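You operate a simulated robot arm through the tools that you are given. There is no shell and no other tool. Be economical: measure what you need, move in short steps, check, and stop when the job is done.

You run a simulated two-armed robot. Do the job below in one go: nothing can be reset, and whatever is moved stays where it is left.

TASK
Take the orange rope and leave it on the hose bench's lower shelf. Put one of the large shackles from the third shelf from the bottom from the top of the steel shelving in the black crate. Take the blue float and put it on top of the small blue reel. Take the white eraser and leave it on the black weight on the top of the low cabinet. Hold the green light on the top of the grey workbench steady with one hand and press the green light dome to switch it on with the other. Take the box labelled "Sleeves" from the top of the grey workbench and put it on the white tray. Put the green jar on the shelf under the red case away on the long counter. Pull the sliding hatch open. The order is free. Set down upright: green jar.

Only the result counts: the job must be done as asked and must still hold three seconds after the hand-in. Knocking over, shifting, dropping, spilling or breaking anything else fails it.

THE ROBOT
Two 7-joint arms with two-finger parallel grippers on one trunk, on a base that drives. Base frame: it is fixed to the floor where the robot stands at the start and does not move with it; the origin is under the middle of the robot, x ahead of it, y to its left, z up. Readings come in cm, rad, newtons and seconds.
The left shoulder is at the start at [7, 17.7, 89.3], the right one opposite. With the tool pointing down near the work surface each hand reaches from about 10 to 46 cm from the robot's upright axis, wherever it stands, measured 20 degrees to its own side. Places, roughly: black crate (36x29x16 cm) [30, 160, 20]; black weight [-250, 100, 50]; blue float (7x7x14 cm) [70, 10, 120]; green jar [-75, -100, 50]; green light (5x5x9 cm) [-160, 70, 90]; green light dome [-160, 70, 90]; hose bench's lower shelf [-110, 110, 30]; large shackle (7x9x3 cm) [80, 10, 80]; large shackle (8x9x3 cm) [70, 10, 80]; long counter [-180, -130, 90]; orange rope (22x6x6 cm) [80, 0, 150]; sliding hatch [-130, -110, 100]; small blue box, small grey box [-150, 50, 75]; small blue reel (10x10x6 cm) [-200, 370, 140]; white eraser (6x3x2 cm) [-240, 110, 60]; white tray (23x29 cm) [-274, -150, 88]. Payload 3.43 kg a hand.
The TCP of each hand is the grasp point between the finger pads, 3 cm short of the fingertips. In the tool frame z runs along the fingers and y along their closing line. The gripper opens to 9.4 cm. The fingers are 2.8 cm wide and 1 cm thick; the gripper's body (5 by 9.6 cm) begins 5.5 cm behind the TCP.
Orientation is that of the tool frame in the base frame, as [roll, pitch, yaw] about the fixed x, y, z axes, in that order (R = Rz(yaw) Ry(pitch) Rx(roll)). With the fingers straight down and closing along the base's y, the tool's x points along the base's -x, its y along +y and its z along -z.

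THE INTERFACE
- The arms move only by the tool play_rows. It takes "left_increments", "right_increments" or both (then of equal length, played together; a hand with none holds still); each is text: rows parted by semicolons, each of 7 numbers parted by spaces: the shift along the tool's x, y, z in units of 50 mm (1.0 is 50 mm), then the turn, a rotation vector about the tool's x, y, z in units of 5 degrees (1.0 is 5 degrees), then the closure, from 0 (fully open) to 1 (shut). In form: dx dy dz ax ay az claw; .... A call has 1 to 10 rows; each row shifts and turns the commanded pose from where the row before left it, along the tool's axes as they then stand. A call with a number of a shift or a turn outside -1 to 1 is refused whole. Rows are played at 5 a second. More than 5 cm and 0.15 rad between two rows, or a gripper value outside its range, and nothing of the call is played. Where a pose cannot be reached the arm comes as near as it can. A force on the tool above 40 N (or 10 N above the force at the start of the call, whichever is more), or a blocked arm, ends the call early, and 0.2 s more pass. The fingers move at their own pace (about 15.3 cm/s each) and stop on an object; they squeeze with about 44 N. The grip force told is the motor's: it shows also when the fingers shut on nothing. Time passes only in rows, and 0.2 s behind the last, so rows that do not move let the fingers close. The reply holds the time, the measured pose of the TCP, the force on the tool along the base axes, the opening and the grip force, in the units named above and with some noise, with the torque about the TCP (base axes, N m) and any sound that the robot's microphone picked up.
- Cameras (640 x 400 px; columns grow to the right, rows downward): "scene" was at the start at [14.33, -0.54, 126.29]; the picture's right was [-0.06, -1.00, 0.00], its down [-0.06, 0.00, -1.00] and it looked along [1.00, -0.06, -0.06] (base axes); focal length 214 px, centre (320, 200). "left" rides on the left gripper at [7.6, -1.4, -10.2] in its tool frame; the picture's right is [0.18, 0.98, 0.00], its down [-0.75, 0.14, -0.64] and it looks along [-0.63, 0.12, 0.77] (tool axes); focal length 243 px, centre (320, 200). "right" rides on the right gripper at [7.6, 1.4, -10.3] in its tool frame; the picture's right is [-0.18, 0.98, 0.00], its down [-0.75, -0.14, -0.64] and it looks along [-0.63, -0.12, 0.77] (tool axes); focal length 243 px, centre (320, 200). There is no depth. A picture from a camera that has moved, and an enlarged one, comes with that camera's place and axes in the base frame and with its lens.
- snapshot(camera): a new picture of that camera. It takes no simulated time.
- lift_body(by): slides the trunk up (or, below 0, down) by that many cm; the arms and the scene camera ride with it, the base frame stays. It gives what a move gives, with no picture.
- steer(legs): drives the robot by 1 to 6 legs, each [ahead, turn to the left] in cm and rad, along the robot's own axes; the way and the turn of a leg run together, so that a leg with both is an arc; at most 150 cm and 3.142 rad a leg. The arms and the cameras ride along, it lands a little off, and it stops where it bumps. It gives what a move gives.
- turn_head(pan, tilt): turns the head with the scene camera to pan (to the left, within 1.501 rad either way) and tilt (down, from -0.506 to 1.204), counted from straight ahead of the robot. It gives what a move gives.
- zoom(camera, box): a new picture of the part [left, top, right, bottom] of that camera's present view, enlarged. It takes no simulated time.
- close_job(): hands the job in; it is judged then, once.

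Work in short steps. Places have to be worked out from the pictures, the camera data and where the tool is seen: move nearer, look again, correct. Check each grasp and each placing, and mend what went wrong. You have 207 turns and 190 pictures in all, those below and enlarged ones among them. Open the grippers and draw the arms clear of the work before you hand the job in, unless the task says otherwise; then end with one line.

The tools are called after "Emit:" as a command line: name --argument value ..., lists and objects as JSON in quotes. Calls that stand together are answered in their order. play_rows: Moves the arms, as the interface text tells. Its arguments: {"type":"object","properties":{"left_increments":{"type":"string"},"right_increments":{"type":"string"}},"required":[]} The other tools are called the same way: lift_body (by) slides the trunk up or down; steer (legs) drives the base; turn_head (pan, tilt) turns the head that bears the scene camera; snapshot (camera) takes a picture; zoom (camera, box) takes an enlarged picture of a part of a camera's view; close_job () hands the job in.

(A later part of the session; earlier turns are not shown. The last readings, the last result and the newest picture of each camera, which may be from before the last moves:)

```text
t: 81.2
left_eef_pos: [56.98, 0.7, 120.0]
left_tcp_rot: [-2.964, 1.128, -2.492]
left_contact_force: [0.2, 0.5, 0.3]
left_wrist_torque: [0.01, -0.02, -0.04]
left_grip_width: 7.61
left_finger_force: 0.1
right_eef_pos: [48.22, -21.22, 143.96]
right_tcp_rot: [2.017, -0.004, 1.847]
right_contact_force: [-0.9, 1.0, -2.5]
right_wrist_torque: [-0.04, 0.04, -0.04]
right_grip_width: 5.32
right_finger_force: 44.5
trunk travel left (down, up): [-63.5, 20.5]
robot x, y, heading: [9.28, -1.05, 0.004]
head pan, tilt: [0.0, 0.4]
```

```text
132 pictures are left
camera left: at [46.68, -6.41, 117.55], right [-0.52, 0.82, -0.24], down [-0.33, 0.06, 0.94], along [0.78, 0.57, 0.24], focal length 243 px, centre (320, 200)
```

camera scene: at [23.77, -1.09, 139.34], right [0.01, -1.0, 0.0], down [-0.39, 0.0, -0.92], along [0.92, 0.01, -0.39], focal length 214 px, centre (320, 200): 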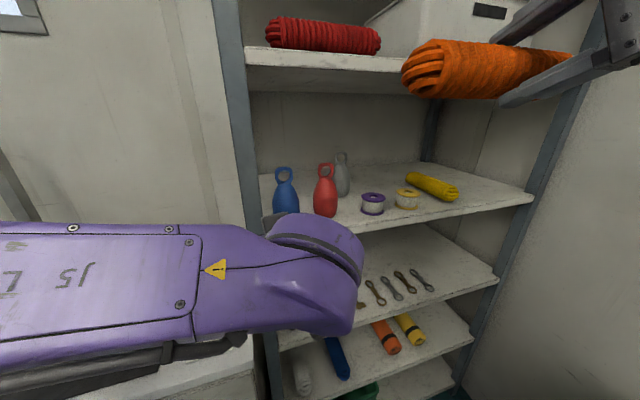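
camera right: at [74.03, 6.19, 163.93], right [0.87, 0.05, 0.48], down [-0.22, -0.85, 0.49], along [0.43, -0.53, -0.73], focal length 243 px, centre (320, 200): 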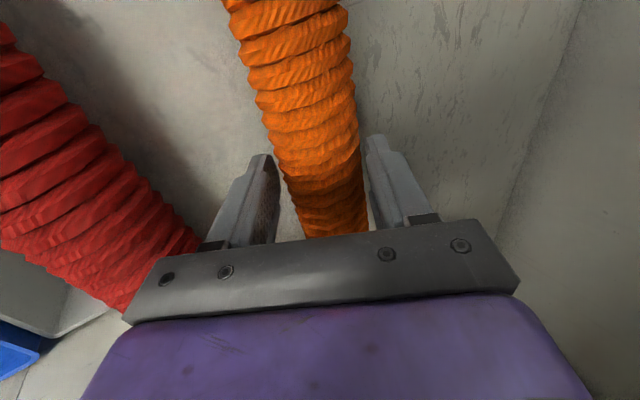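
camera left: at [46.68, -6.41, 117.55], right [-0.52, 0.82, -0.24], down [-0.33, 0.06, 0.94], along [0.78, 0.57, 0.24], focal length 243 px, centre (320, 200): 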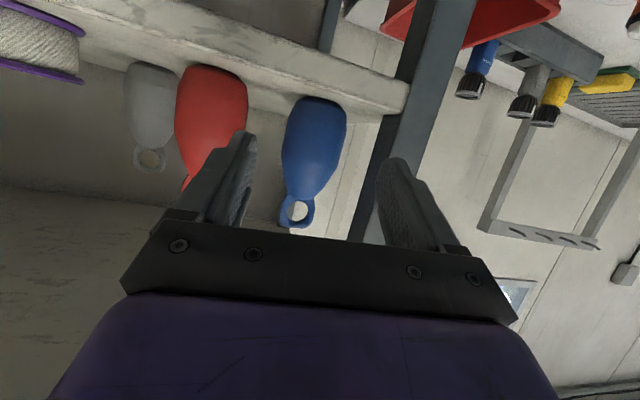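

The float sits between the fingers along the approach line. I advance 10 cm.

Emit:
play_rows --left_increments "-0.28 0.03 0.603 0 0 0 0.19; -0.28 0.03 0.603 0 0 0 0.19; -0.28 0.02 0.603 0 0 0 0.19; 0 0 0 0 0 0 0.19"

Emit:
snapshot --camera "left"

Emit:
snapshot --camera "scene"

```text
t: 82.2
left_eef_pos: [65.37, 5.84, 120.17]
left_tcp_rot: [-2.967, 1.13, -2.495]
left_contact_force: [0.4, 0.5, 0.8]
left_wrist_torque: [0.03, 0.01, 0.0]
left_grip_width: 7.59
left_finger_force: 0.1
right_eef_pos: [48.34, -21.41, 144.05]
right_tcp_rot: [2.018, -0.003, 1.845]
right_contact_force: [-0.3, -0.2, -2.4]
right_wrist_torque: [-0.05, 0.04, -0.01]
right_grip_width: 5.29
right_finger_force: 44.3
trunk travel left (down, up): [-63.5, 20.5]
robot x, y, heading: [8.92, -1.11, 0.005]
head pan, tilt: [0.0, 0.4]
```

```text
131 pictures are left
camera left: at [55.23, -1.45, 117.64], right [-0.52, 0.82, -0.24], down [-0.33, 0.06, 0.94], along [0.79, 0.57, 0.24], focal length 243 px, centre (320, 200)
```

left: 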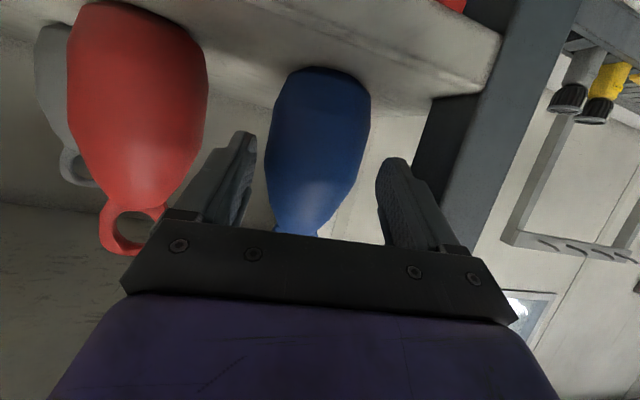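

```text
130 pictures are left
camera scene: at [23.74, -1.1, 139.35], right [0.01, -1.0, 0.0], down [-0.39, 0.0, -0.92], along [0.92, 0.01, -0.39], focal length 214 px, centre (320, 200)
```

scene: 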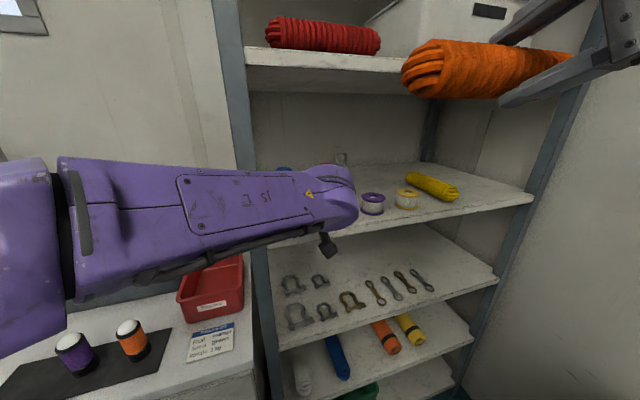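

Emit:
play_rows --left_increments "-0.178 -0.04 0.38 0 0 0 0.19; -0.178 -0.04 0.38 0 0 0 0.19; 0 0 0 0 0 0 0.19"

Emit:
snapshot --camera "left"

```text
t: 83.0
left_eef_pos: [69.33, 7.31, 120.25]
left_tcp_rot: [-2.966, 1.13, -2.493]
left_contact_force: [0.4, 0.9, -0.2]
left_wrist_torque: [0.0, 0.0, 0.02]
left_grip_width: 7.63
left_finger_force: 0.0
right_eef_pos: [48.36, -21.5, 144.06]
right_tcp_rot: [2.017, -0.003, 1.843]
right_contact_force: [-0.6, 0.3, -1.6]
right_wrist_torque: [-0.03, 0.04, 0.02]
right_grip_width: 5.29
right_finger_force: 44.2
trunk travel left (down, up): [-63.5, 20.5]
robot x, y, heading: [9.3, -1.04, 0.005]
head pan, tilt: [0.0, 0.4]
```

```text
129 pictures are left
camera left: at [59.08, 0.01, 117.64], right [-0.52, 0.82, -0.24], down [-0.33, 0.06, 0.94], along [0.78, 0.57, 0.24], focal length 243 px, centre (320, 200)
```

left: 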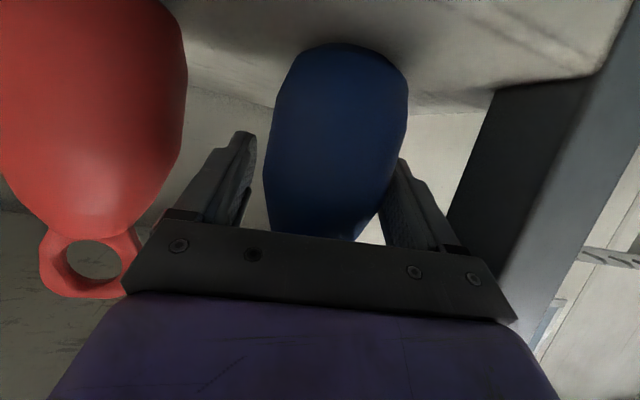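

The float lies between the pads. I centre by 3 mm and close.

Emit:
play_rows --left_increments "0 0.06 0 0 0 0 0.19; 0 0 0 0 0 0 1; 0 0 0 0 0 0 1; 0 0 0 0 0 0 1; 0 0 0 0 0 0 1"

Emit:
snapshot --camera "left"

```text
t: 84.2
left_eef_pos: [69.11, 7.53, 120.26]
left_tcp_rot: [-2.967, 1.13, -2.494]
left_contact_force: [-1.0, -0.7, -0.1]
left_wrist_torque: [0.06, 0.06, 0.03]
left_grip_width: 6.41
left_finger_force: 44.3
right_eef_pos: [48.26, -21.36, 144.0]
right_tcp_rot: [2.018, -0.004, 1.843]
right_contact_force: [-0.6, 1.0, -2.0]
right_wrist_torque: [-0.06, 0.02, -0.02]
right_grip_width: 5.3
right_finger_force: 43.5
trunk travel left (down, up): [-63.5, 20.5]
robot x, y, heading: [9.21, -1.28, 0.006]
head pan, tilt: [0.0, 0.4]
```

```text
128 pictures are left
camera left: at [58.97, 0.3, 117.73], right [-0.52, 0.82, -0.24], down [-0.33, 0.06, 0.94], along [0.78, 0.57, 0.24], focal length 243 px, centre (320, 200)
```

left: 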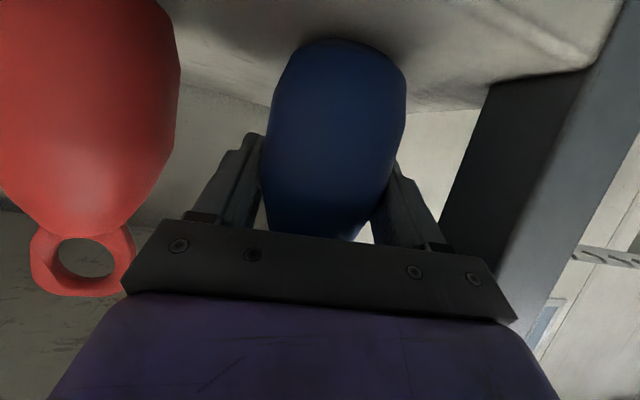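

Gripped (6.4 cm). I lift 2.5 cm and withdraw along the approach line.

Emit:
play_rows --left_increments "-0.23 -0.02 -0.11 0 0 0 1; -0.23 -0.02 -0.11 0 0 0 1; 0.28 0 -0.603 0 0 0 1; 0.28 0 -0.603 0 0 0 1; 0.28 0 -0.603 0 0 0 1; 0.28 0 -0.603 0 0 0 1; 0.28 0 -0.603 0 0 0 1; 0 0 0 0 0 0 1"

Emit:
snapshot --camera "scene"

Emit:
snapshot --camera "left"

```text
t: 86.0
left_eef_pos: [54.4, -0.22, 122.73]
left_tcp_rot: [-2.968, 1.126, -2.497]
left_contact_force: [-0.3, 0.2, -1.8]
left_wrist_torque: [0.0, 0.01, 0.02]
left_grip_width: 6.42
left_finger_force: 43.7
right_eef_pos: [48.39, -21.41, 143.98]
right_tcp_rot: [2.018, -0.003, 1.843]
right_contact_force: [-0.4, -0.8, -2.0]
right_wrist_torque: [-0.05, 0.07, -0.03]
right_grip_width: 5.27
right_finger_force: 43.8
trunk travel left (down, up): [-63.5, 20.5]
robot x, y, heading: [9.57, -1.39, 0.004]
head pan, tilt: [0.0, 0.4]
```

```text
127 pictures are left
camera scene: at [23.84, -1.09, 139.34], right [0.01, -1.0, 0.0], down [-0.39, 0.0, -0.92], along [0.92, 0.01, -0.39], focal length 214 px, centre (320, 200)
```

scene: 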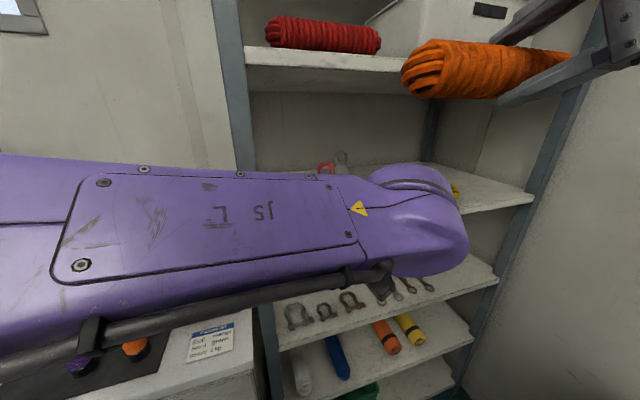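

```text
126 pictures are left
camera left: at [44.28, -7.35, 120.26], right [-0.52, 0.82, -0.24], down [-0.33, 0.06, 0.94], along [0.79, 0.57, 0.24], focal length 243 px, centre (320, 200)
```

left: 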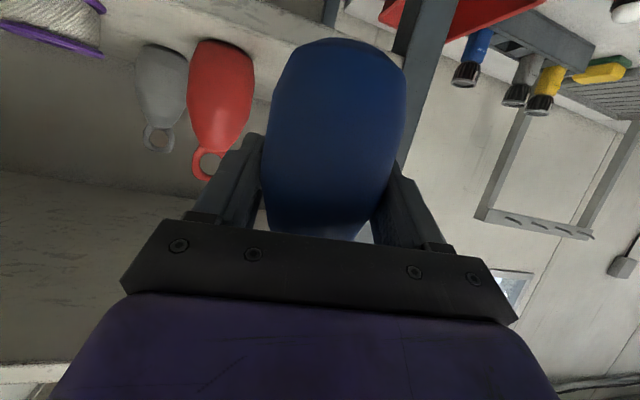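

Both objects are secure. I back off 25 cm and turn left partway to see the room.

Emit:
steer --legs '[[-25, 0], [0, 1.3]]'

Emit:
turn_head --pan 0.9 --tilt 0.35

Emit:
snapshot --camera "scene"

```text
t: 91.0
left_eef_pos: [-4.55, 42.48, 122.77]
left_tcp_rot: [-2.969, 1.128, -1.191]
left_contact_force: [-0.3, -0.4, -1.2]
left_wrist_torque: [0.0, 0.04, -0.01]
left_grip_width: 6.38
left_finger_force: 44.0
right_eef_pos: [14.27, 30.89, 143.98]
right_tcp_rot: [2.018, -0.004, -3.133]
right_contact_force: [0.4, -0.2, -2.3]
right_wrist_torque: [-0.07, -0.05, 0.01]
right_grip_width: 5.23
right_finger_force: 43.5
trunk travel left (down, up): [-63.5, 20.5]
robot x, y, heading: [-15.32, -1.32, 1.31]
head pan, tilt: [0.0, 0.4]
```

```text
t: 92.2
left_eef_pos: [-4.63, 42.43, 122.8]
left_tcp_rot: [-2.967, 1.127, -1.19]
left_contact_force: [-0.4, -0.5, -0.3]
left_wrist_torque: [0.04, 0.0, 0.04]
left_grip_width: 6.42
left_finger_force: 43.8
right_eef_pos: [14.37, 31.03, 143.96]
right_tcp_rot: [2.018, -0.002, -3.133]
right_contact_force: [0.5, 0.8, -3.3]
right_wrist_torque: [-0.05, -0.06, -0.02]
right_grip_width: 5.22
right_finger_force: 44.3
trunk travel left (down, up): [-63.5, 20.5]
robot x, y, heading: [-15.24, -1.03, 1.314]
head pan, tilt: [0.901, 0.351]
```

```text
125 pictures are left
camera scene: at [-19.48, 11.02, 139.8], right [0.8, 0.6, 0.0], down [0.21, -0.28, -0.94], along [-0.56, 0.75, -0.34], focal length 214 px, centre (320, 200)
```

scene: 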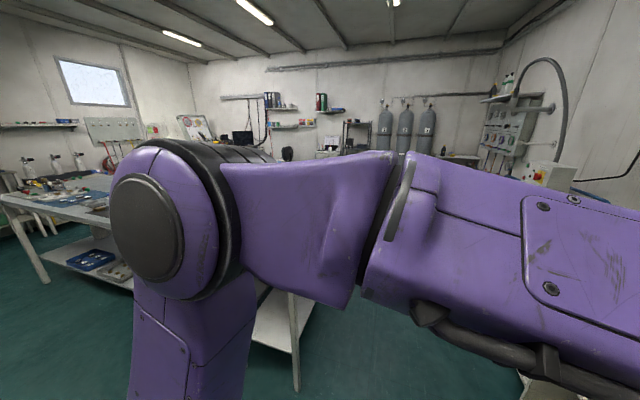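

The left forearm blocks the view; I shift that hand to its own side and a bit lower.

Emit:
play_rows --left_increments "0.153 0.69 0.337 0 0 0 1; 0.153 0.69 0.337 0 0 0 1; 0.153 0.69 0.337 0 0 0 1; 0.153 0.69 0.337 0 0 0 1; 0.153 0.69 0.337 0 0 0 1; 0.153 0.69 0.337 0 0 0 1; 0 0 0 0 0 0 1"

Emit:
turn_head --pan 0.4 --tilt 0.35

Emit:
snapshot --camera "scene"

Emit:
turn_head --pan 1.5 --tilt 0.35

Emit:
snapshot --camera "scene"

```text
t: 93.8
left_eef_pos: [-25.57, 45.17, 112.85]
left_tcp_rot: [-2.971, 1.128, -1.191]
left_contact_force: [-0.3, -0.2, -0.2]
left_wrist_torque: [0.01, 0.01, 0.0]
left_grip_width: 6.35
left_finger_force: 43.9
right_eef_pos: [14.5, 30.99, 144.06]
right_tcp_rot: [2.017, -0.004, -3.134]
right_contact_force: [0.7, -0.1, -2.3]
right_wrist_torque: [0.01, -0.03, 0.02]
right_grip_width: 5.23
right_finger_force: 43.8
trunk travel left (down, up): [-63.5, 20.5]
robot x, y, heading: [-15.36, -1.3, 1.315]
head pan, tilt: [0.901, 0.351]
```

```text
t: 94.8
left_eef_pos: [-25.63, 45.26, 113.0]
left_tcp_rot: [-2.967, 1.127, -1.189]
left_contact_force: [0.6, -0.4, -1.2]
left_wrist_torque: [-0.08, 0.0, 0.0]
left_grip_width: 6.36
left_finger_force: 44.2
right_eef_pos: [14.33, 31.07, 144.01]
right_tcp_rot: [2.016, -0.002, -3.131]
right_contact_force: [0.4, 0.0, -2.3]
right_wrist_torque: [-0.06, 0.01, 0.0]
right_grip_width: 5.21
right_finger_force: 44.2
trunk travel left (down, up): [-63.5, 20.5]
robot x, y, heading: [-15.36, -1.23, 1.313]
head pan, tilt: [0.4, 0.351]
```

```text
124 pictures are left
camera scene: at [-15.28, 12.78, 139.8], right [0.99, 0.14, 0.0], down [0.05, -0.34, -0.94], along [-0.13, 0.93, -0.34], focal length 214 px, centre (320, 200)
```

scene: 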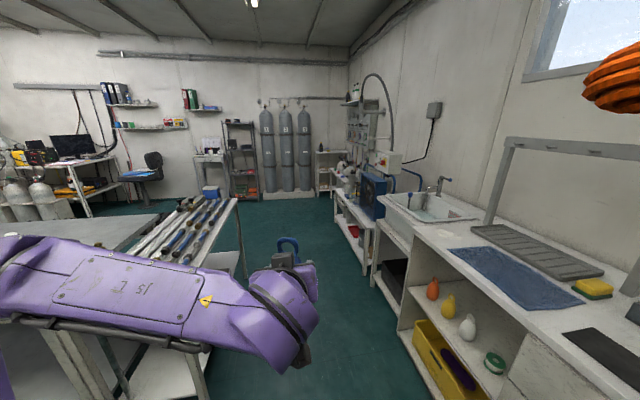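

```text
t: 96.1
left_eef_pos: [-25.78, 45.22, 112.92]
left_tcp_rot: [-2.968, 1.128, -1.189]
left_contact_force: [-0.6, 0.4, -1.1]
left_wrist_torque: [-0.02, 0.03, -0.01]
left_grip_width: 6.38
left_finger_force: 44.3
right_eef_pos: [14.3, 31.07, 143.99]
right_tcp_rot: [2.015, -0.003, -3.133]
right_contact_force: [1.0, 0.4, -1.2]
right_wrist_torque: [-0.04, 0.0, -0.03]
right_grip_width: 5.19
right_finger_force: 43.9
trunk travel left (down, up): [-63.5, 20.5]
robot x, y, heading: [-15.62, -1.28, 1.315]
head pan, tilt: [1.499, 0.351]
```

```text
123 pictures are left
camera scene: at [-22.74, 6.59, 139.8], right [0.33, 0.95, 0.0], down [0.32, -0.11, -0.94], along [-0.89, 0.31, -0.34], focal length 214 px, centre (320, 200)
```

scene: 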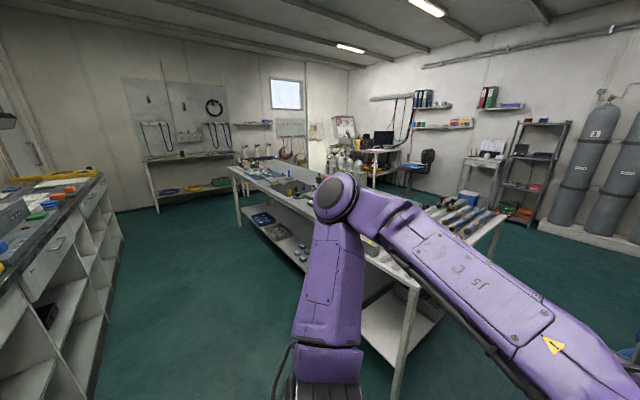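

Now I see the layout: the hose bench is the near end of the island, its east side facing the aisle. I drive up the aisle and turn to face it.

Emit:
steer --legs '[[0, 0.475], [132, 0], [0, 1.3]]'

Emit:
turn_head --pan 0.3 --tilt 0.7

Emit:
snapshot --camera "scene"

```text
t: 107.2
left_eef_pos: [-88.93, 103.97, 112.91]
left_tcp_rot: [-2.966, 1.127, 0.639]
left_contact_force: [-0.7, -0.6, -1.8]
left_wrist_torque: [0.02, -0.02, 0.0]
left_grip_width: 6.32
left_finger_force: 44.0
right_eef_pos: [-85.34, 146.42, 144.05]
right_tcp_rot: [2.018, -0.005, -1.304]
right_contact_force: [0.1, 0.3, -2.4]
right_wrist_torque: [0.02, -0.05, 0.0]
right_grip_width: 5.15
right_finger_force: 43.5
trunk travel left (down, up): [-63.5, 20.5]
robot x, y, heading: [-46.27, 125.66, 3.137]
head pan, tilt: [1.499, 0.351]
```

```text
t: 108.6
left_eef_pos: [-88.81, 103.89, 112.94]
left_tcp_rot: [-2.968, 1.127, 0.638]
left_contact_force: [0.2, -0.3, -0.9]
left_wrist_torque: [-0.03, -0.05, -0.02]
left_grip_width: 6.35
left_finger_force: 44.0
right_eef_pos: [-85.46, 146.41, 143.94]
right_tcp_rot: [2.018, -0.006, -1.304]
right_contact_force: [0.0, 0.1, -2.2]
right_wrist_torque: [0.06, -0.09, -0.02]
right_grip_width: 5.14
right_finger_force: 44.2
trunk travel left (down, up): [-63.5, 20.5]
robot x, y, heading: [-46.48, 125.88, 3.144]
head pan, tilt: [0.3, 0.7]
```

```text
122 pictures are left
camera scene: at [-59.45, 123.35, 136.66], right [-0.29, 0.96, 0.0], down [0.62, 0.19, -0.76], along [-0.73, -0.23, -0.64], focal length 214 px, centre (320, 200)
```

scene: 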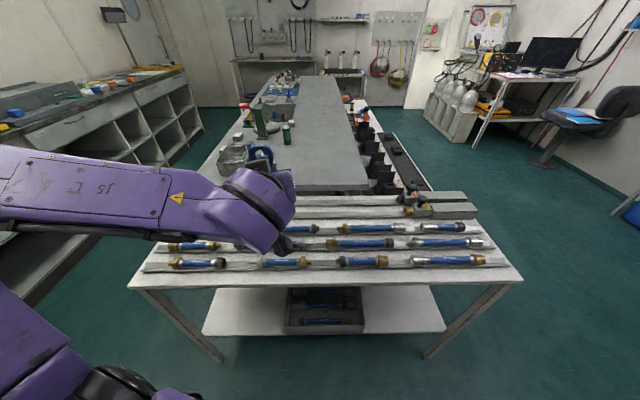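

The lower shelf has free space left and right of the dark bin. Lowering the trunk with the float hand over the table is awkward, so I deliver the float first. Look toward the wall shelves with the reel.

Emit:
turn_head --pan -0.9 --tilt 0.15

Emit:
snapshot --camera "scene"

```text
t: 110.0
left_eef_pos: [-88.85, 104.09, 112.95]
left_tcp_rot: [-2.969, 1.127, 0.64]
left_contact_force: [0.0, 0.3, -0.8]
left_wrist_torque: [-0.02, -0.02, 0.0]
left_grip_width: 6.33
left_finger_force: 43.8
right_eef_pos: [-85.46, 146.41, 143.98]
right_tcp_rot: [2.018, -0.004, -1.306]
right_contact_force: [0.3, -0.1, -2.5]
right_wrist_torque: [0.02, -0.03, -0.01]
right_grip_width: 5.1
right_finger_force: 43.6
trunk travel left (down, up): [-63.5, 20.5]
robot x, y, heading: [-46.82, 125.59, 3.139]
head pan, tilt: [-0.901, 0.15]
```

```text
121 pictures are left
camera scene: at [-57.1, 133.13, 141.67], right [0.78, 0.62, 0.0], down [0.09, -0.12, -0.99], along [-0.61, 0.78, -0.15], focal length 214 px, centre (320, 200)
```

scene: 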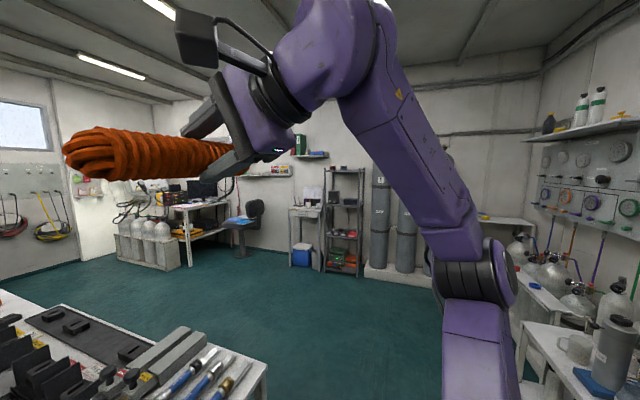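

Emit:
zoom --camera "scene" --box '[220, 110, 380, 210]'

```text
4.00 times, centred on (300, 160) of scene
camera zoom: at [-57.1, 133.13, 141.67], right [0.78, 0.62, 0.0], down [0.09, -0.12, -0.99], along [-0.61, 0.78, -0.15], focal length 858 px, centre (400, 360)
```

zoom: 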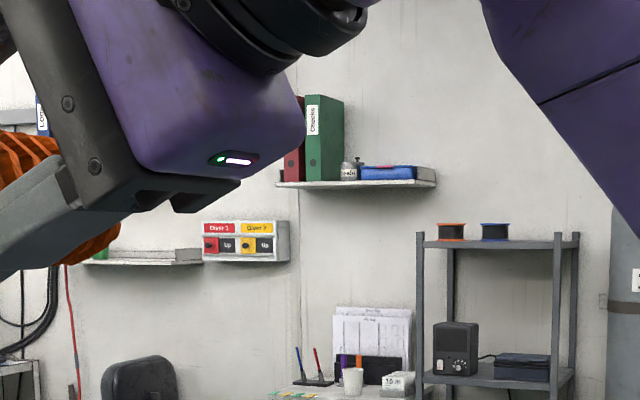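

The small blue reel stands on top of the grey rack, near (-207,370), top about z 144. I drive round the hose bench corner toward it.

Emit:
steer --legs '[[0, -1.152], [57, 0], [0, 0.275], [125, 0], [0, -0.4]]'

Emit:
turn_head --pan 0.2 --tilt 0.2

Emit:
snapshot --camera "scene"

```text
t: 124.1
left_eef_pos: [-181.92, 305.65, 112.86]
left_tcp_rot: [-2.969, 1.129, -0.624]
left_contact_force: [-0.2, 0.3, -1.2]
left_wrist_torque: [0.02, 0.0, -0.03]
left_grip_width: 6.34
left_finger_force: 44.3
right_eef_pos: [-140.59, 315.16, 143.96]
right_tcp_rot: [2.019, -0.003, -2.566]
right_contact_force: [-0.8, -0.3, -2.3]
right_wrist_torque: [-0.05, -0.05, -0.01]
right_grip_width: 5.05
right_finger_force: 44.1
trunk travel left (down, up): [-63.5, 20.5]
robot x, y, heading: [-148.12, 271.76, 1.877]
head pan, tilt: [-0.901, 0.15]
```

```text
t: 125.4
left_eef_pos: [-181.98, 305.62, 112.8]
left_tcp_rot: [-2.969, 1.128, -0.625]
left_contact_force: [-0.5, -1.2, -1.1]
left_wrist_torque: [0.01, -0.01, 0.0]
left_grip_width: 6.35
left_finger_force: 44.0
right_eef_pos: [-140.58, 315.16, 144.12]
right_tcp_rot: [2.017, -0.004, -2.567]
right_contact_force: [0.4, 0.2, -2.1]
right_wrist_torque: [-0.01, -0.05, 0.0]
right_grip_width: 5.04
right_finger_force: 43.9
trunk travel left (down, up): [-63.5, 20.5]
robot x, y, heading: [-148.11, 271.91, 1.88]
head pan, tilt: [0.201, 0.201]
```

```text
119 pictures are left
camera scene: at [-154.17, 284.86, 141.2], right [0.87, 0.49, 0.0], down [0.1, -0.17, -0.98], along [-0.48, 0.86, -0.2], focal length 214 px, centre (320, 200)
```

scene: 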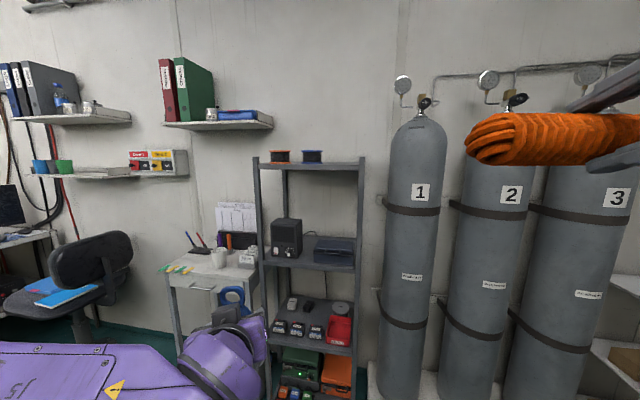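

Emit:
zoom --camera "scene" --box '[250, 135, 370, 210]'

```text
5.33 times, centred on (310, 172) of scene
camera zoom: at [-154.17, 284.86, 141.2], right [0.87, 0.49, 0.0], down [0.1, -0.17, -0.98], along [-0.48, 0.86, -0.2], focal length 1144 px, centre (373, 347)
```

zoom: 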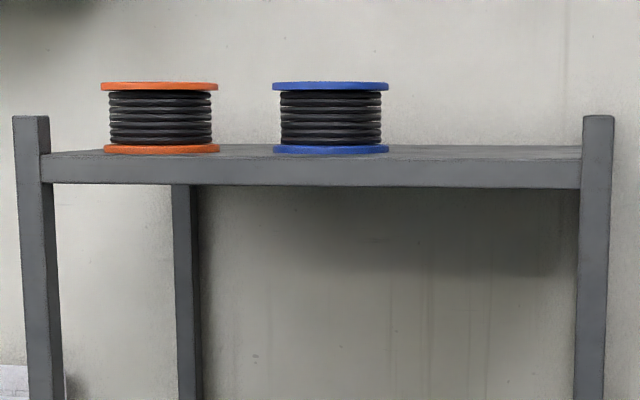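

Reel centre ≈ (-207,372), top z ≈ 143.7. I raise the trunk and the left hand, so the float's base is about 146.

Emit:
lift_body --by 20

Emit:
play_rows --left_increments "-0.72 -0.06 -0.336 0 0 0 1; -0.72 -0.06 -0.336 0 0 0 1; -0.72 -0.06 -0.336 0 0 0 1; -0.72 -0.06 -0.336 0 0 0 1; -0.72 -0.06 -0.336 0 0 0 1; 0 0 0 0 0 0 1"

Emit:
steer --legs '[[36, 0]]'

Emit:
turn_head --pan 0.3 --tilt 0.25

Emit:
snapshot --camera "scene"

Emit:
snapshot --camera "left"

```text
t: 127.6
left_eef_pos: [-182.06, 305.69, 132.94]
left_tcp_rot: [-2.969, 1.127, -0.626]
left_contact_force: [-0.1, 1.0, -0.9]
left_wrist_torque: [0.0, 0.02, 0.02]
left_grip_width: 6.33
left_finger_force: 43.5
right_eef_pos: [-140.63, 315.24, 163.95]
right_tcp_rot: [2.017, -0.002, -2.566]
right_contact_force: [0.2, -0.9, -2.5]
right_wrist_torque: [-0.03, -0.08, 0.01]
right_grip_width: 5.06
right_finger_force: 43.3
trunk travel left (down, up): [-83.5, 0.5]
robot x, y, heading: [-148.12, 271.87, 1.88]
head pan, tilt: [0.201, 0.201]
```

```text
t: 129.0
left_eef_pos: [-181.89, 306.12, 152.99]
left_tcp_rot: [-2.97, 1.128, -0.624]
left_contact_force: [-0.2, 0.6, -0.2]
left_wrist_torque: [0.01, -0.01, 0.04]
left_grip_width: 6.32
left_finger_force: 44.3
right_eef_pos: [-140.48, 315.15, 163.95]
right_tcp_rot: [2.017, -0.003, -2.565]
right_contact_force: [-0.1, -0.5, -2.1]
right_wrist_torque: [-0.01, -0.05, 0.0]
right_grip_width: 5.05
right_finger_force: 44.3
trunk travel left (down, up): [-83.5, 0.5]
robot x, y, heading: [-148.59, 272.29, 1.878]
head pan, tilt: [0.201, 0.201]
```

```text
t: 131.3
left_eef_pos: [-192.89, 340.05, 153.04]
left_tcp_rot: [-2.965, 1.128, -0.616]
left_contact_force: [0.3, -0.4, -1.5]
left_wrist_torque: [0.01, -0.01, -0.01]
left_grip_width: 6.33
left_finger_force: 44.2
right_eef_pos: [-151.53, 349.27, 164.06]
right_tcp_rot: [2.015, -0.003, -2.56]
right_contact_force: [0.9, 0.0, -2.3]
right_wrist_torque: [-0.03, -0.06, 0.02]
right_grip_width: 5.03
right_finger_force: 43.7
trunk travel left (down, up): [-83.5, 0.5]
robot x, y, heading: [-159.0, 306.32, 1.882]
head pan, tilt: [0.201, 0.201]
```

```text
t: 132.0
left_eef_pos: [-192.98, 340.19, 152.98]
left_tcp_rot: [-2.966, 1.129, -0.616]
left_contact_force: [0.6, -0.6, -0.8]
left_wrist_torque: [0.01, -0.04, 0.0]
left_grip_width: 6.35
left_finger_force: 43.6
right_eef_pos: [-151.8, 349.51, 164.01]
right_tcp_rot: [2.014, -0.004, -2.56]
right_contact_force: [-0.3, -0.1, -2.4]
right_wrist_torque: [-0.04, -0.06, 0.0]
right_grip_width: 5.03
right_finger_force: 44.0
trunk travel left (down, up): [-83.5, 0.5]
robot x, y, heading: [-159.27, 306.01, 1.885]
head pan, tilt: [0.3, 0.25]
```

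```text
117 pictures are left
camera scene: at [-166.0, 318.61, 160.75], right [0.82, 0.57, 0.0], down [0.14, -0.2, -0.97], along [-0.56, 0.79, -0.25], focal length 214 px, centre (320, 200)
```

scene: 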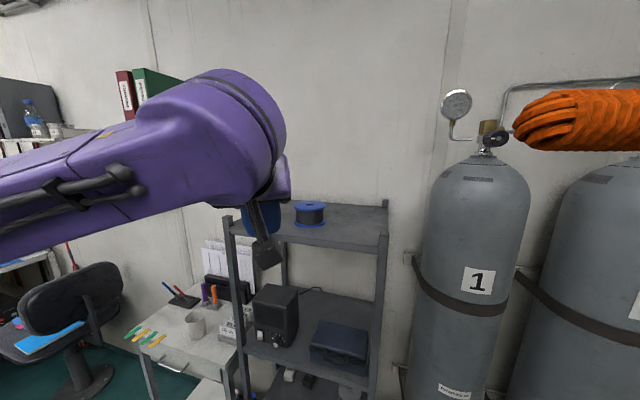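

```text
116 pictures are left
camera left: at [-182.8, 332.62, 150.46], right [-0.62, -0.75, -0.24], down [0.04, -0.34, 0.94], along [-0.78, 0.58, 0.24], focal length 243 px, centre (320, 200)
```

left: 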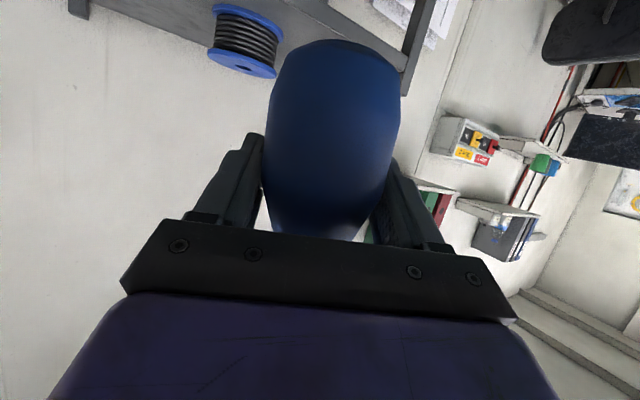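

Two views agree on the reel at (-202,365). I extend the left arm toward it (most of the way), keeping height.

Emit:
play_rows --left_increments "-0.267 -0.322 0.631 0 0 0 1; -0.267 -0.322 0.631 0 0 0 1; -0.267 -0.322 0.631 0 0 0 1; -0.267 -0.322 0.631 0 0 0 1; -0.267 -0.322 0.631 0 0 0 1; -0.267 -0.322 0.631 0 0 0 1; 0 0 0 0 0 0 1"

Emit:
snapshot --camera "left"

Emit:
snapshot --camera "scene"

```text
t: 133.6
left_eef_pos: [-200.84, 361.53, 153.22]
left_tcp_rot: [-2.965, 1.128, -0.617]
left_contact_force: [0.6, 0.7, -1.6]
left_wrist_torque: [0.01, -0.03, 0.01]
left_grip_width: 6.33
left_finger_force: 44.0
right_eef_pos: [-151.88, 349.57, 163.92]
right_tcp_rot: [2.016, -0.006, -2.561]
right_contact_force: [-0.6, -0.7, -3.1]
right_wrist_torque: [-0.03, -0.1, -0.03]
right_grip_width: 5.03
right_finger_force: 44.1
trunk travel left (down, up): [-83.5, 0.5]
robot x, y, heading: [-159.42, 306.03, 1.882]
head pan, tilt: [0.3, 0.25]
```

```text
115 pictures are left
camera left: at [-190.66, 353.95, 150.67], right [-0.62, -0.74, -0.24], down [0.04, -0.34, 0.94], along [-0.78, 0.58, 0.24], focal length 243 px, centre (320, 200)
```

left: 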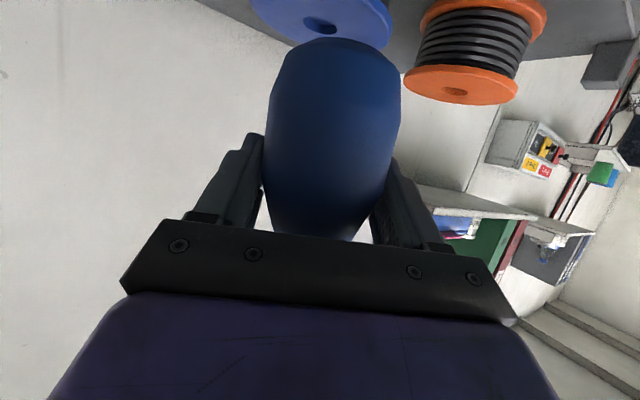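

```text
114 pictures are left
camera scene: at [-166.08, 318.6, 160.75], right [0.82, 0.57, 0.0], down [0.14, -0.2, -0.97], along [-0.56, 0.79, -0.25], focal length 214 px, centre (320, 200)
```

scene: 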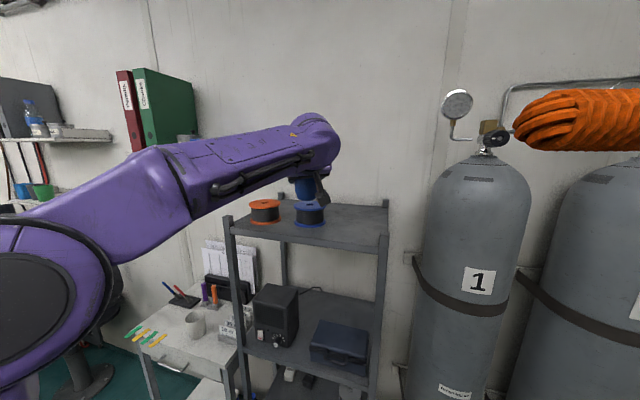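

Reel top nearly beneath; about (-1.7, +3.9) cm remains.

Emit:
play_rows --left_increments "-0.155 -0.16 0.365 0 0 0 1; -0.155 -0.16 0.365 0 0 0 1; 0 0 0 0 0 0 1"

Emit:
snapshot --camera "left"

Emit:
zoom --camera "scene" --box '[240, 150, 380, 240]'

```text
t: 134.4
left_eef_pos: [-202.41, 365.21, 153.09]
left_tcp_rot: [-2.966, 1.128, -0.617]
left_contact_force: [0.4, 0.0, -1.9]
left_wrist_torque: [0.01, -0.01, -0.01]
left_grip_width: 6.34
left_finger_force: 43.9
right_eef_pos: [-151.83, 349.39, 163.95]
right_tcp_rot: [2.017, -0.003, -2.559]
right_contact_force: [0.2, -0.5, -2.0]
right_wrist_torque: [-0.03, -0.04, -0.02]
right_grip_width: 5.04
right_finger_force: 43.7
trunk travel left (down, up): [-83.5, 0.5]
robot x, y, heading: [-159.0, 306.3, 1.884]
head pan, tilt: [0.3, 0.25]
```

```text
113 pictures are left
camera left: at [-192.23, 357.76, 150.64], right [-0.62, -0.74, -0.24], down [0.04, -0.34, 0.94], along [-0.78, 0.58, 0.24], focal length 243 px, centre (320, 200)
```

left: 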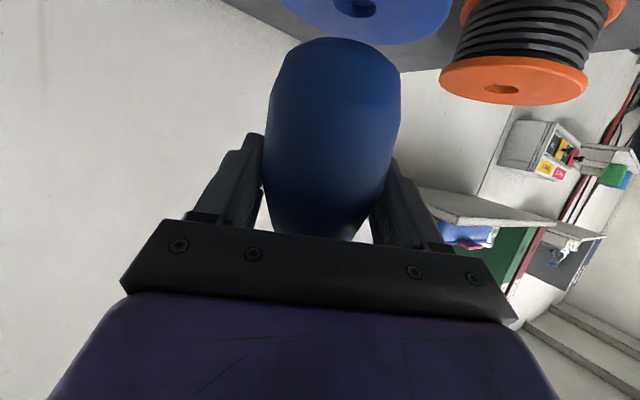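

```text
4.44 times, centred on (310, 195) of scene
camera zoom: at [-166.01, 318.5, 160.76], right [0.82, 0.57, 0.0], down [0.14, -0.2, -0.97], along [-0.56, 0.79, -0.25], focal length 953 px, centre (364, 222)
```

zoom: 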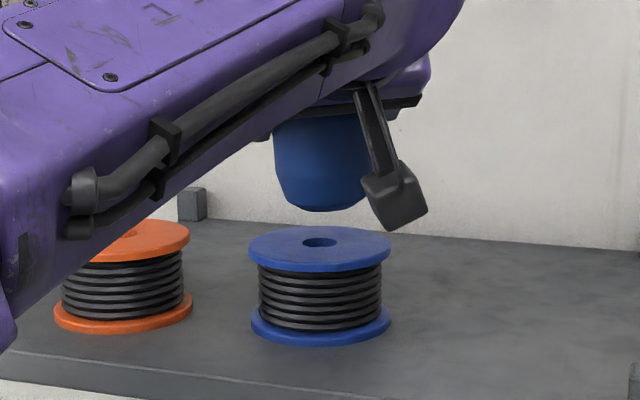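

Triangulated reel top centre is (-204.0, 367.2, 143.45); the float axis is about (-202.8,365.6), base 146.4. I shift (-1.2,+1.6) and lower about 2.6 cm.

Emit:
play_rows --left_increments "-0.16 -0.06 0.36 0 0 0 1; 0 0 0 0 0 0 1; 0.163 0.0135 0.076 0 0 0 1; 0.163 0.0135 0.076 0 0 0 1; 0.14 0.0135 0.068 0 0 0 1; 0 0 0 0 0 0 1"

Emit:
zoom --camera "scene" --box '[240, 150, 380, 240]'

Emit:
snapshot --camera "left"

```text
t: 135.8
left_eef_pos: [-203.59, 366.94, 150.26]
left_tcp_rot: [-2.967, 1.13, -0.617]
left_contact_force: [-0.2, -0.3, -0.6]
left_wrist_torque: [-0.02, -0.02, 0.0]
left_grip_width: 6.32
left_finger_force: 44.1
right_eef_pos: [-151.76, 349.54, 163.91]
right_tcp_rot: [2.015, -0.004, -2.561]
right_contact_force: [-0.1, 0.2, -1.3]
right_wrist_torque: [-0.04, -0.02, 0.03]
right_grip_width: 5.04
right_finger_force: 44.1
trunk travel left (down, up): [-83.5, 0.5]
robot x, y, heading: [-158.94, 306.27, 1.879]
head pan, tilt: [0.3, 0.25]
```

```text
4.44 times, centred on (310, 195) of scene
camera zoom: at [-165.99, 318.6, 160.75], right [0.82, 0.57, 0.0], down [0.14, -0.2, -0.97], along [-0.56, 0.79, -0.25], focal length 953 px, centre (364, 222)
```

zoom: 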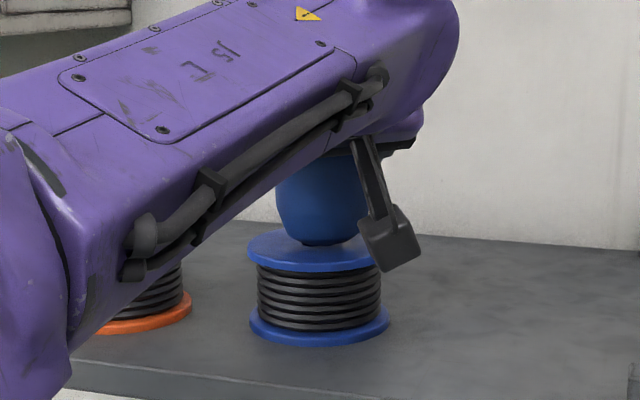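

```text
110 pictures are left
camera left: at [-193.56, 359.43, 147.88], right [-0.62, -0.75, -0.24], down [0.04, -0.34, 0.94], along [-0.78, 0.58, 0.24], focal length 243 px, centre (320, 200)
```

left: 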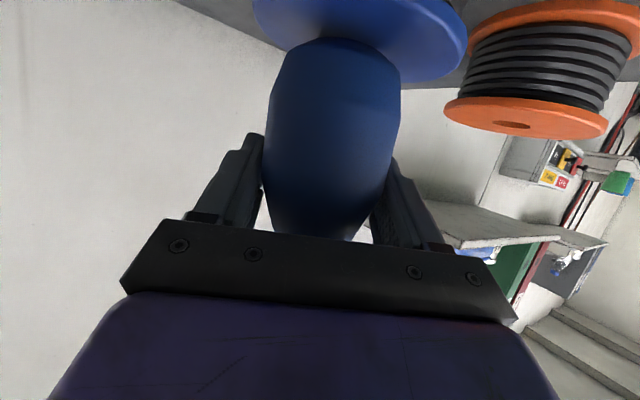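

Centred. I lower a few more millimetres to contact.

Emit:
play_rows --left_increments "0.045 0.004 0.021 0 0 0 1; 0.045 0.004 0.021 0 0 0 1; 0 0 0 0 0 0 1"

```text
t: 136.6
left_eef_pos: [-203.74, 366.89, 150.06]
left_tcp_rot: [-2.964, 1.133, -0.615]
left_contact_force: [-1.0, 1.7, 8.9]
left_wrist_torque: [-0.03, 0.14, -0.02]
left_grip_width: 6.33
left_finger_force: 44.3
right_eef_pos: [-151.7, 349.51, 163.88]
right_tcp_rot: [2.016, -0.005, -2.561]
right_contact_force: [0.3, 0.0, -1.6]
right_wrist_torque: [-0.04, -0.05, 0.01]
right_grip_width: 5.05
right_finger_force: 44.2
trunk travel left (down, up): [-83.5, 0.5]
robot x, y, heading: [-159.22, 306.09, 1.884]
head pan, tilt: [0.3, 0.25]
```

Contact (9 N). I relieve slightly and open.

Emit:
play_rows --left_increments "-0.02 -0.002 -0.01 0 0 0 1; 0 0 0 0 0 0 0.25; 0 0 0 0 0 0 0.1; 0 0 0 0 0 0 0.1"

Emit:
snapshot --camera "left"

```text
t: 137.6
left_eef_pos: [-203.84, 367.14, 149.9]
left_tcp_rot: [-2.968, 1.126, -0.619]
left_contact_force: [0.5, 0.1, -0.7]
left_wrist_torque: [-0.03, 0.03, -0.01]
left_grip_width: 8.48
left_finger_force: 0.0
right_eef_pos: [-151.81, 349.6, 163.96]
right_tcp_rot: [2.017, -0.005, -2.56]
right_contact_force: [0.1, -0.1, -1.9]
right_wrist_torque: [-0.03, -0.07, -0.02]
right_grip_width: 5.03
right_finger_force: 43.9
trunk travel left (down, up): [-83.5, 0.5]
robot x, y, heading: [-159.09, 306.28, 1.882]
head pan, tilt: [0.3, 0.25]
```

```text
109 pictures are left
camera left: at [-193.67, 359.54, 147.38], right [-0.62, -0.75, -0.24], down [0.04, -0.33, 0.94], along [-0.78, 0.58, 0.24], focal length 243 px, centre (320, 200)
```

left: 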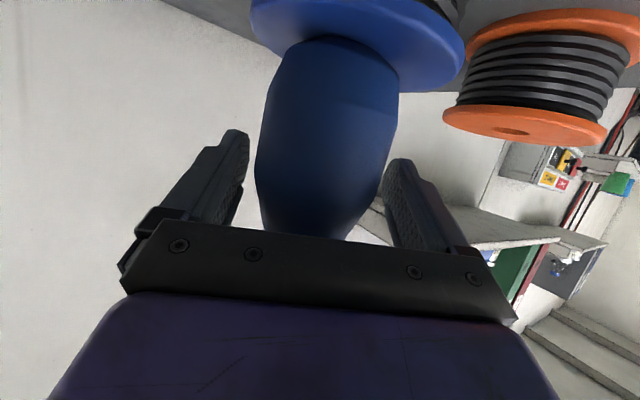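

The float stands. I centre the open fingers and withdraw horizontally.

Emit:
play_rows --left_increments "0 0.08 0 0 0 0 0; 0.26 0 -0.54 0 0 0 0; 0.26 0 -0.54 0 0 0 0; 0.26 0 -0.54 0 0 0 0; 0.26 0 -0.54 0 0 0 0; 0.26 0 -0.54 0 0 0 0; 0.26 0 -0.54 0 0 0 0; 0 0 0 0 0 0 0"

Emit:
snapshot --camera "scene"

```text
t: 139.4
left_eef_pos: [-193.75, 360.75, 151.64]
left_tcp_rot: [-2.926, 1.111, -0.571]
left_contact_force: [-0.2, -0.1, 0.0]
left_wrist_torque: [0.01, 0.01, -0.02]
left_grip_width: 9.42
left_finger_force: 0.1
left hand out of reach, approached as far as the arm can: row 5, 6, 7
right_eef_pos: [-151.85, 349.62, 163.93]
right_tcp_rot: [2.017, -0.004, -2.56]
right_contact_force: [-0.1, 0.4, -1.1]
right_wrist_torque: [-0.05, -0.06, -0.01]
right_grip_width: 5.04
right_finger_force: 44.0
trunk travel left (down, up): [-83.5, 0.5]
robot x, y, heading: [-159.28, 306.24, 1.881]
head pan, tilt: [0.3, 0.25]
```

```text
108 pictures are left
camera scene: at [-166.05, 318.69, 160.74], right [0.82, 0.57, 0.0], down [0.14, -0.2, -0.97], along [-0.56, 0.79, -0.25], focal length 214 px, centre (320, 200)
```

scene: 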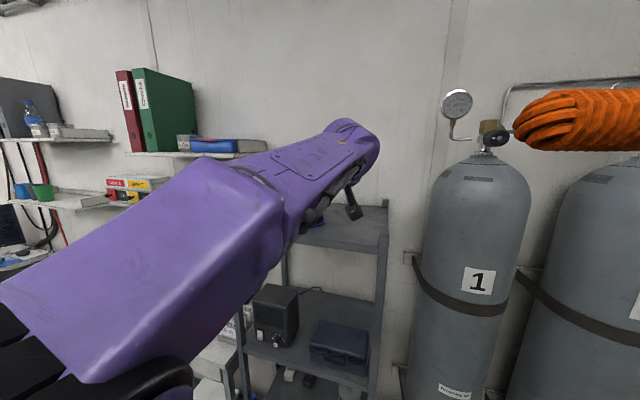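

Fingers are clear of the float; I back the base away and check.

Emit:
steer --legs '[[-45, 0]]'

Emit:
zoom --camera "scene" --box '[220, 100, 420, 225]'

```text
t: 142.2
left_eef_pos: [-179.71, 316.32, 151.6]
left_tcp_rot: [-2.929, 1.11, -0.566]
left_contact_force: [-0.1, 1.0, 0.5]
left_wrist_torque: [0.01, 0.01, 0.01]
left_grip_width: 9.41
left_finger_force: 0.1
right_eef_pos: [-137.86, 305.64, 163.96]
right_tcp_rot: [2.019, -0.006, -2.549]
right_contact_force: [-0.5, 0.5, -1.8]
right_wrist_torque: [-0.07, -0.03, 0.0]
right_grip_width: 5.04
right_finger_force: 44.7
trunk travel left (down, up): [-83.5, 0.5]
robot x, y, heading: [-144.79, 261.96, 1.891]
head pan, tilt: [0.3, 0.25]
```

```text
3.20 times, centred on (320, 162) of scene
camera zoom: at [-151.69, 274.64, 160.72], right [0.81, 0.58, 0.0], down [0.14, -0.2, -0.97], along [-0.57, 0.79, -0.25], focal length 686 px, centre (320, 320)
```

zoom: 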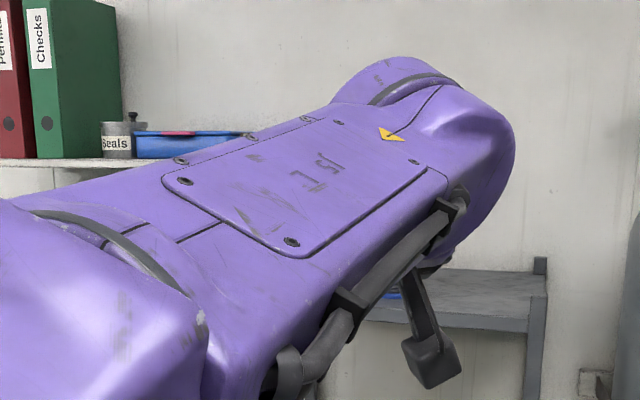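

I fold the left hand back to a tool-down pose.

Emit:
play_rows --left_increments "0 0 0 0 1 0 0; 0 0 0 0 1 0 0; 0 0 0 0 1 0 0; 0 0 0 0 1 0 0; 0 0 0 0 1 0 0; 0 0 0 0 1 0 0; 0 0 0 0 1 0 0; 0 0 0 0 1 0 0; 0 0 0 0 1 0 0; 0 0 0 0 1 0 0"

Emit:
play_rows --left_increments "0.9 0 0 0 1 0 0; 0.9 0 0 0 1 0 0; 0.9 0 0 0 1 0 0; 0.9 0.2 0 0 0 0 0; 0.9 0.2 0 0 0 0 0; 0.9 0.2 0 0 0 0 0; 0 0 0 0 0 0 0"

Emit:
snapshot --camera "scene"

Emit:
zoom --camera "scene" --box '[250, 130, 390, 218]'

```text
t: 144.4
left_eef_pos: [-185.46, 310.74, 148.32]
left_tcp_rot: [-3.043, 0.248, -0.734]
left_contact_force: [-1.3, -0.7, 0.4]
left_wrist_torque: [-0.02, -0.01, 0.02]
left_grip_width: 9.41
left_finger_force: 0.0
left hand out of reach, approached as far as the arm can: row 7, 8, 9, 10
right_eef_pos: [-137.86, 305.44, 164.1]
right_tcp_rot: [2.018, -0.005, -2.551]
right_contact_force: [0.0, 0.2, -2.6]
right_wrist_torque: [-0.02, -0.1, -0.02]
right_grip_width: 5.04
right_finger_force: 44.4
trunk travel left (down, up): [-83.5, 0.5]
robot x, y, heading: [-144.41, 262.02, 1.892]
head pan, tilt: [0.3, 0.25]
```

```text
t: 146.0
left_eef_pos: [-167.68, 292.41, 147.2]
left_tcp_rot: [-3.048, -0.013, -0.76]
left_contact_force: [0.5, 0.1, 0.7]
left_wrist_torque: [-0.01, 0.01, 0.01]
left_grip_width: 9.39
left_finger_force: 0.1
left hand out of reach, approached as far as the arm can: row 1
right_eef_pos: [-137.52, 305.57, 163.81]
right_tcp_rot: [2.018, -0.007, -2.55]
right_contact_force: [1.4, 0.2, -2.5]
right_wrist_torque: [-0.07, -0.04, 0.05]
right_grip_width: 5.05
right_finger_force: 43.7
trunk travel left (down, up): [-83.5, 0.5]
robot x, y, heading: [-144.86, 262.07, 1.895]
head pan, tilt: [0.3, 0.25]
```

```text
106 pictures are left
camera scene: at [-151.42, 274.55, 160.74], right [0.81, 0.58, 0.0], down [0.14, -0.2, -0.97], along [-0.57, 0.79, -0.25], focal length 214 px, centre (320, 200)
```

scene: 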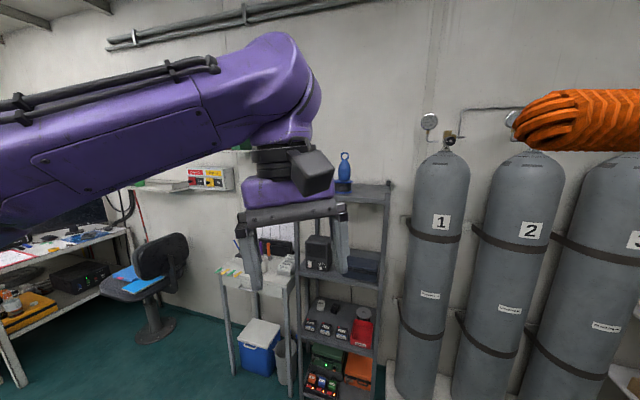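

```text
4.55 times, centred on (320, 174) of scene
camera zoom: at [-151.42, 274.55, 160.74], right [0.81, 0.58, 0.0], down [0.14, -0.2, -0.97], along [-0.57, 0.79, -0.25], focal length 975 px, centre (320, 318)
```

zoom: 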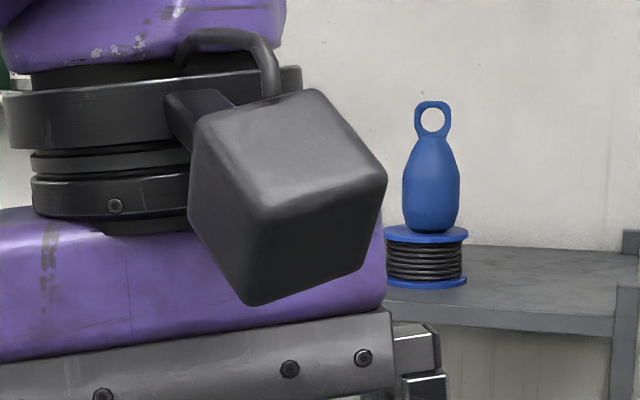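

The float stands on the blue reel. Next, the rope: I'll place it from the open north end of the hose bench. Drive there.

Emit:
steer --legs '[[0, -1.4], [0, -1.475], [52, 0], [0, -0.57]]'

Emit:
lift_body --by -30

Emit:
turn_head --pan 0.1 --tilt 0.7

Emit:
snapshot --camera "scene"

```text
t: 157.5
left_eef_pos: [-100.35, 184.85, 147.22]
left_tcp_rot: [-3.045, -0.013, 2.111]
left_contact_force: [-0.5, 0.5, -0.2]
left_wrist_torque: [0.03, 0.02, -0.01]
left_grip_width: 9.4
left_finger_force: 0.1
right_eef_pos: [-133.01, 180.09, 164.01]
right_tcp_rot: [2.017, -0.004, 0.321]
right_contact_force: [-0.1, -0.2, -1.8]
right_wrist_torque: [0.04, 0.07, 0.03]
right_grip_width: 5.07
right_finger_force: 43.9
trunk travel left (down, up): [-83.5, 0.5]
robot x, y, heading: [-114.76, 220.28, -1.516]
head pan, tilt: [0.3, 0.25]
```

```text
t: 160.5
left_eef_pos: [-100.46, 184.98, 117.23]
left_tcp_rot: [-3.048, -0.015, 2.112]
left_contact_force: [-0.6, 0.6, -0.5]
left_wrist_torque: [-0.02, -0.03, 0.01]
left_grip_width: 9.43
left_finger_force: 0.1
right_eef_pos: [-132.93, 180.08, 133.91]
right_tcp_rot: [2.017, -0.005, 0.322]
right_contact_force: [-0.1, 0.2, -2.3]
right_wrist_torque: [0.04, 0.04, 0.0]
right_grip_width: 5.04
right_finger_force: 43.6
trunk travel left (down, up): [-53.5, 30.5]
robot x, y, heading: [-114.57, 219.91, -1.521]
head pan, tilt: [0.3, 0.25]
```

```text
t: 161.4
left_eef_pos: [-100.42, 184.89, 117.2]
left_tcp_rot: [-3.046, -0.014, 2.112]
left_contact_force: [0.5, -0.6, 0.8]
left_wrist_torque: [0.01, 0.0, -0.02]
left_grip_width: 9.38
left_finger_force: 0.1
right_eef_pos: [-133.11, 180.18, 133.97]
right_tcp_rot: [2.018, -0.004, 0.321]
right_contact_force: [0.1, -0.4, -2.7]
right_wrist_torque: [0.04, 0.04, 0.05]
right_grip_width: 5.05
right_finger_force: 44.3
trunk travel left (down, up): [-53.5, 30.5]
robot x, y, heading: [-114.5, 220.02, -1.516]
head pan, tilt: [0.099, 0.7]
```

```text
104 pictures are left
camera scene: at [-112.95, 206.7, 126.67], right [-0.99, -0.15, 0.0], down [-0.1, 0.64, -0.77], along [0.12, -0.76, -0.64], focal length 214 px, centre (320, 200)
```

scene: 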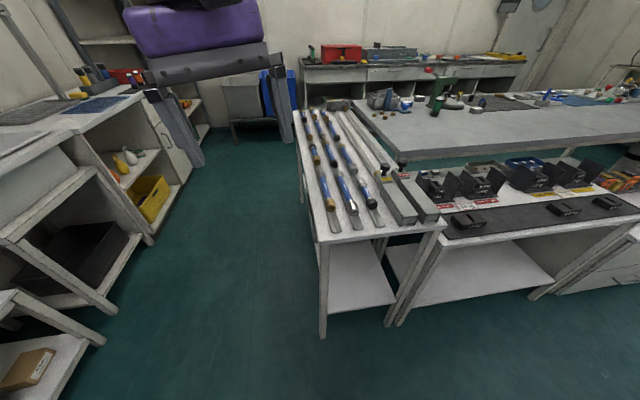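

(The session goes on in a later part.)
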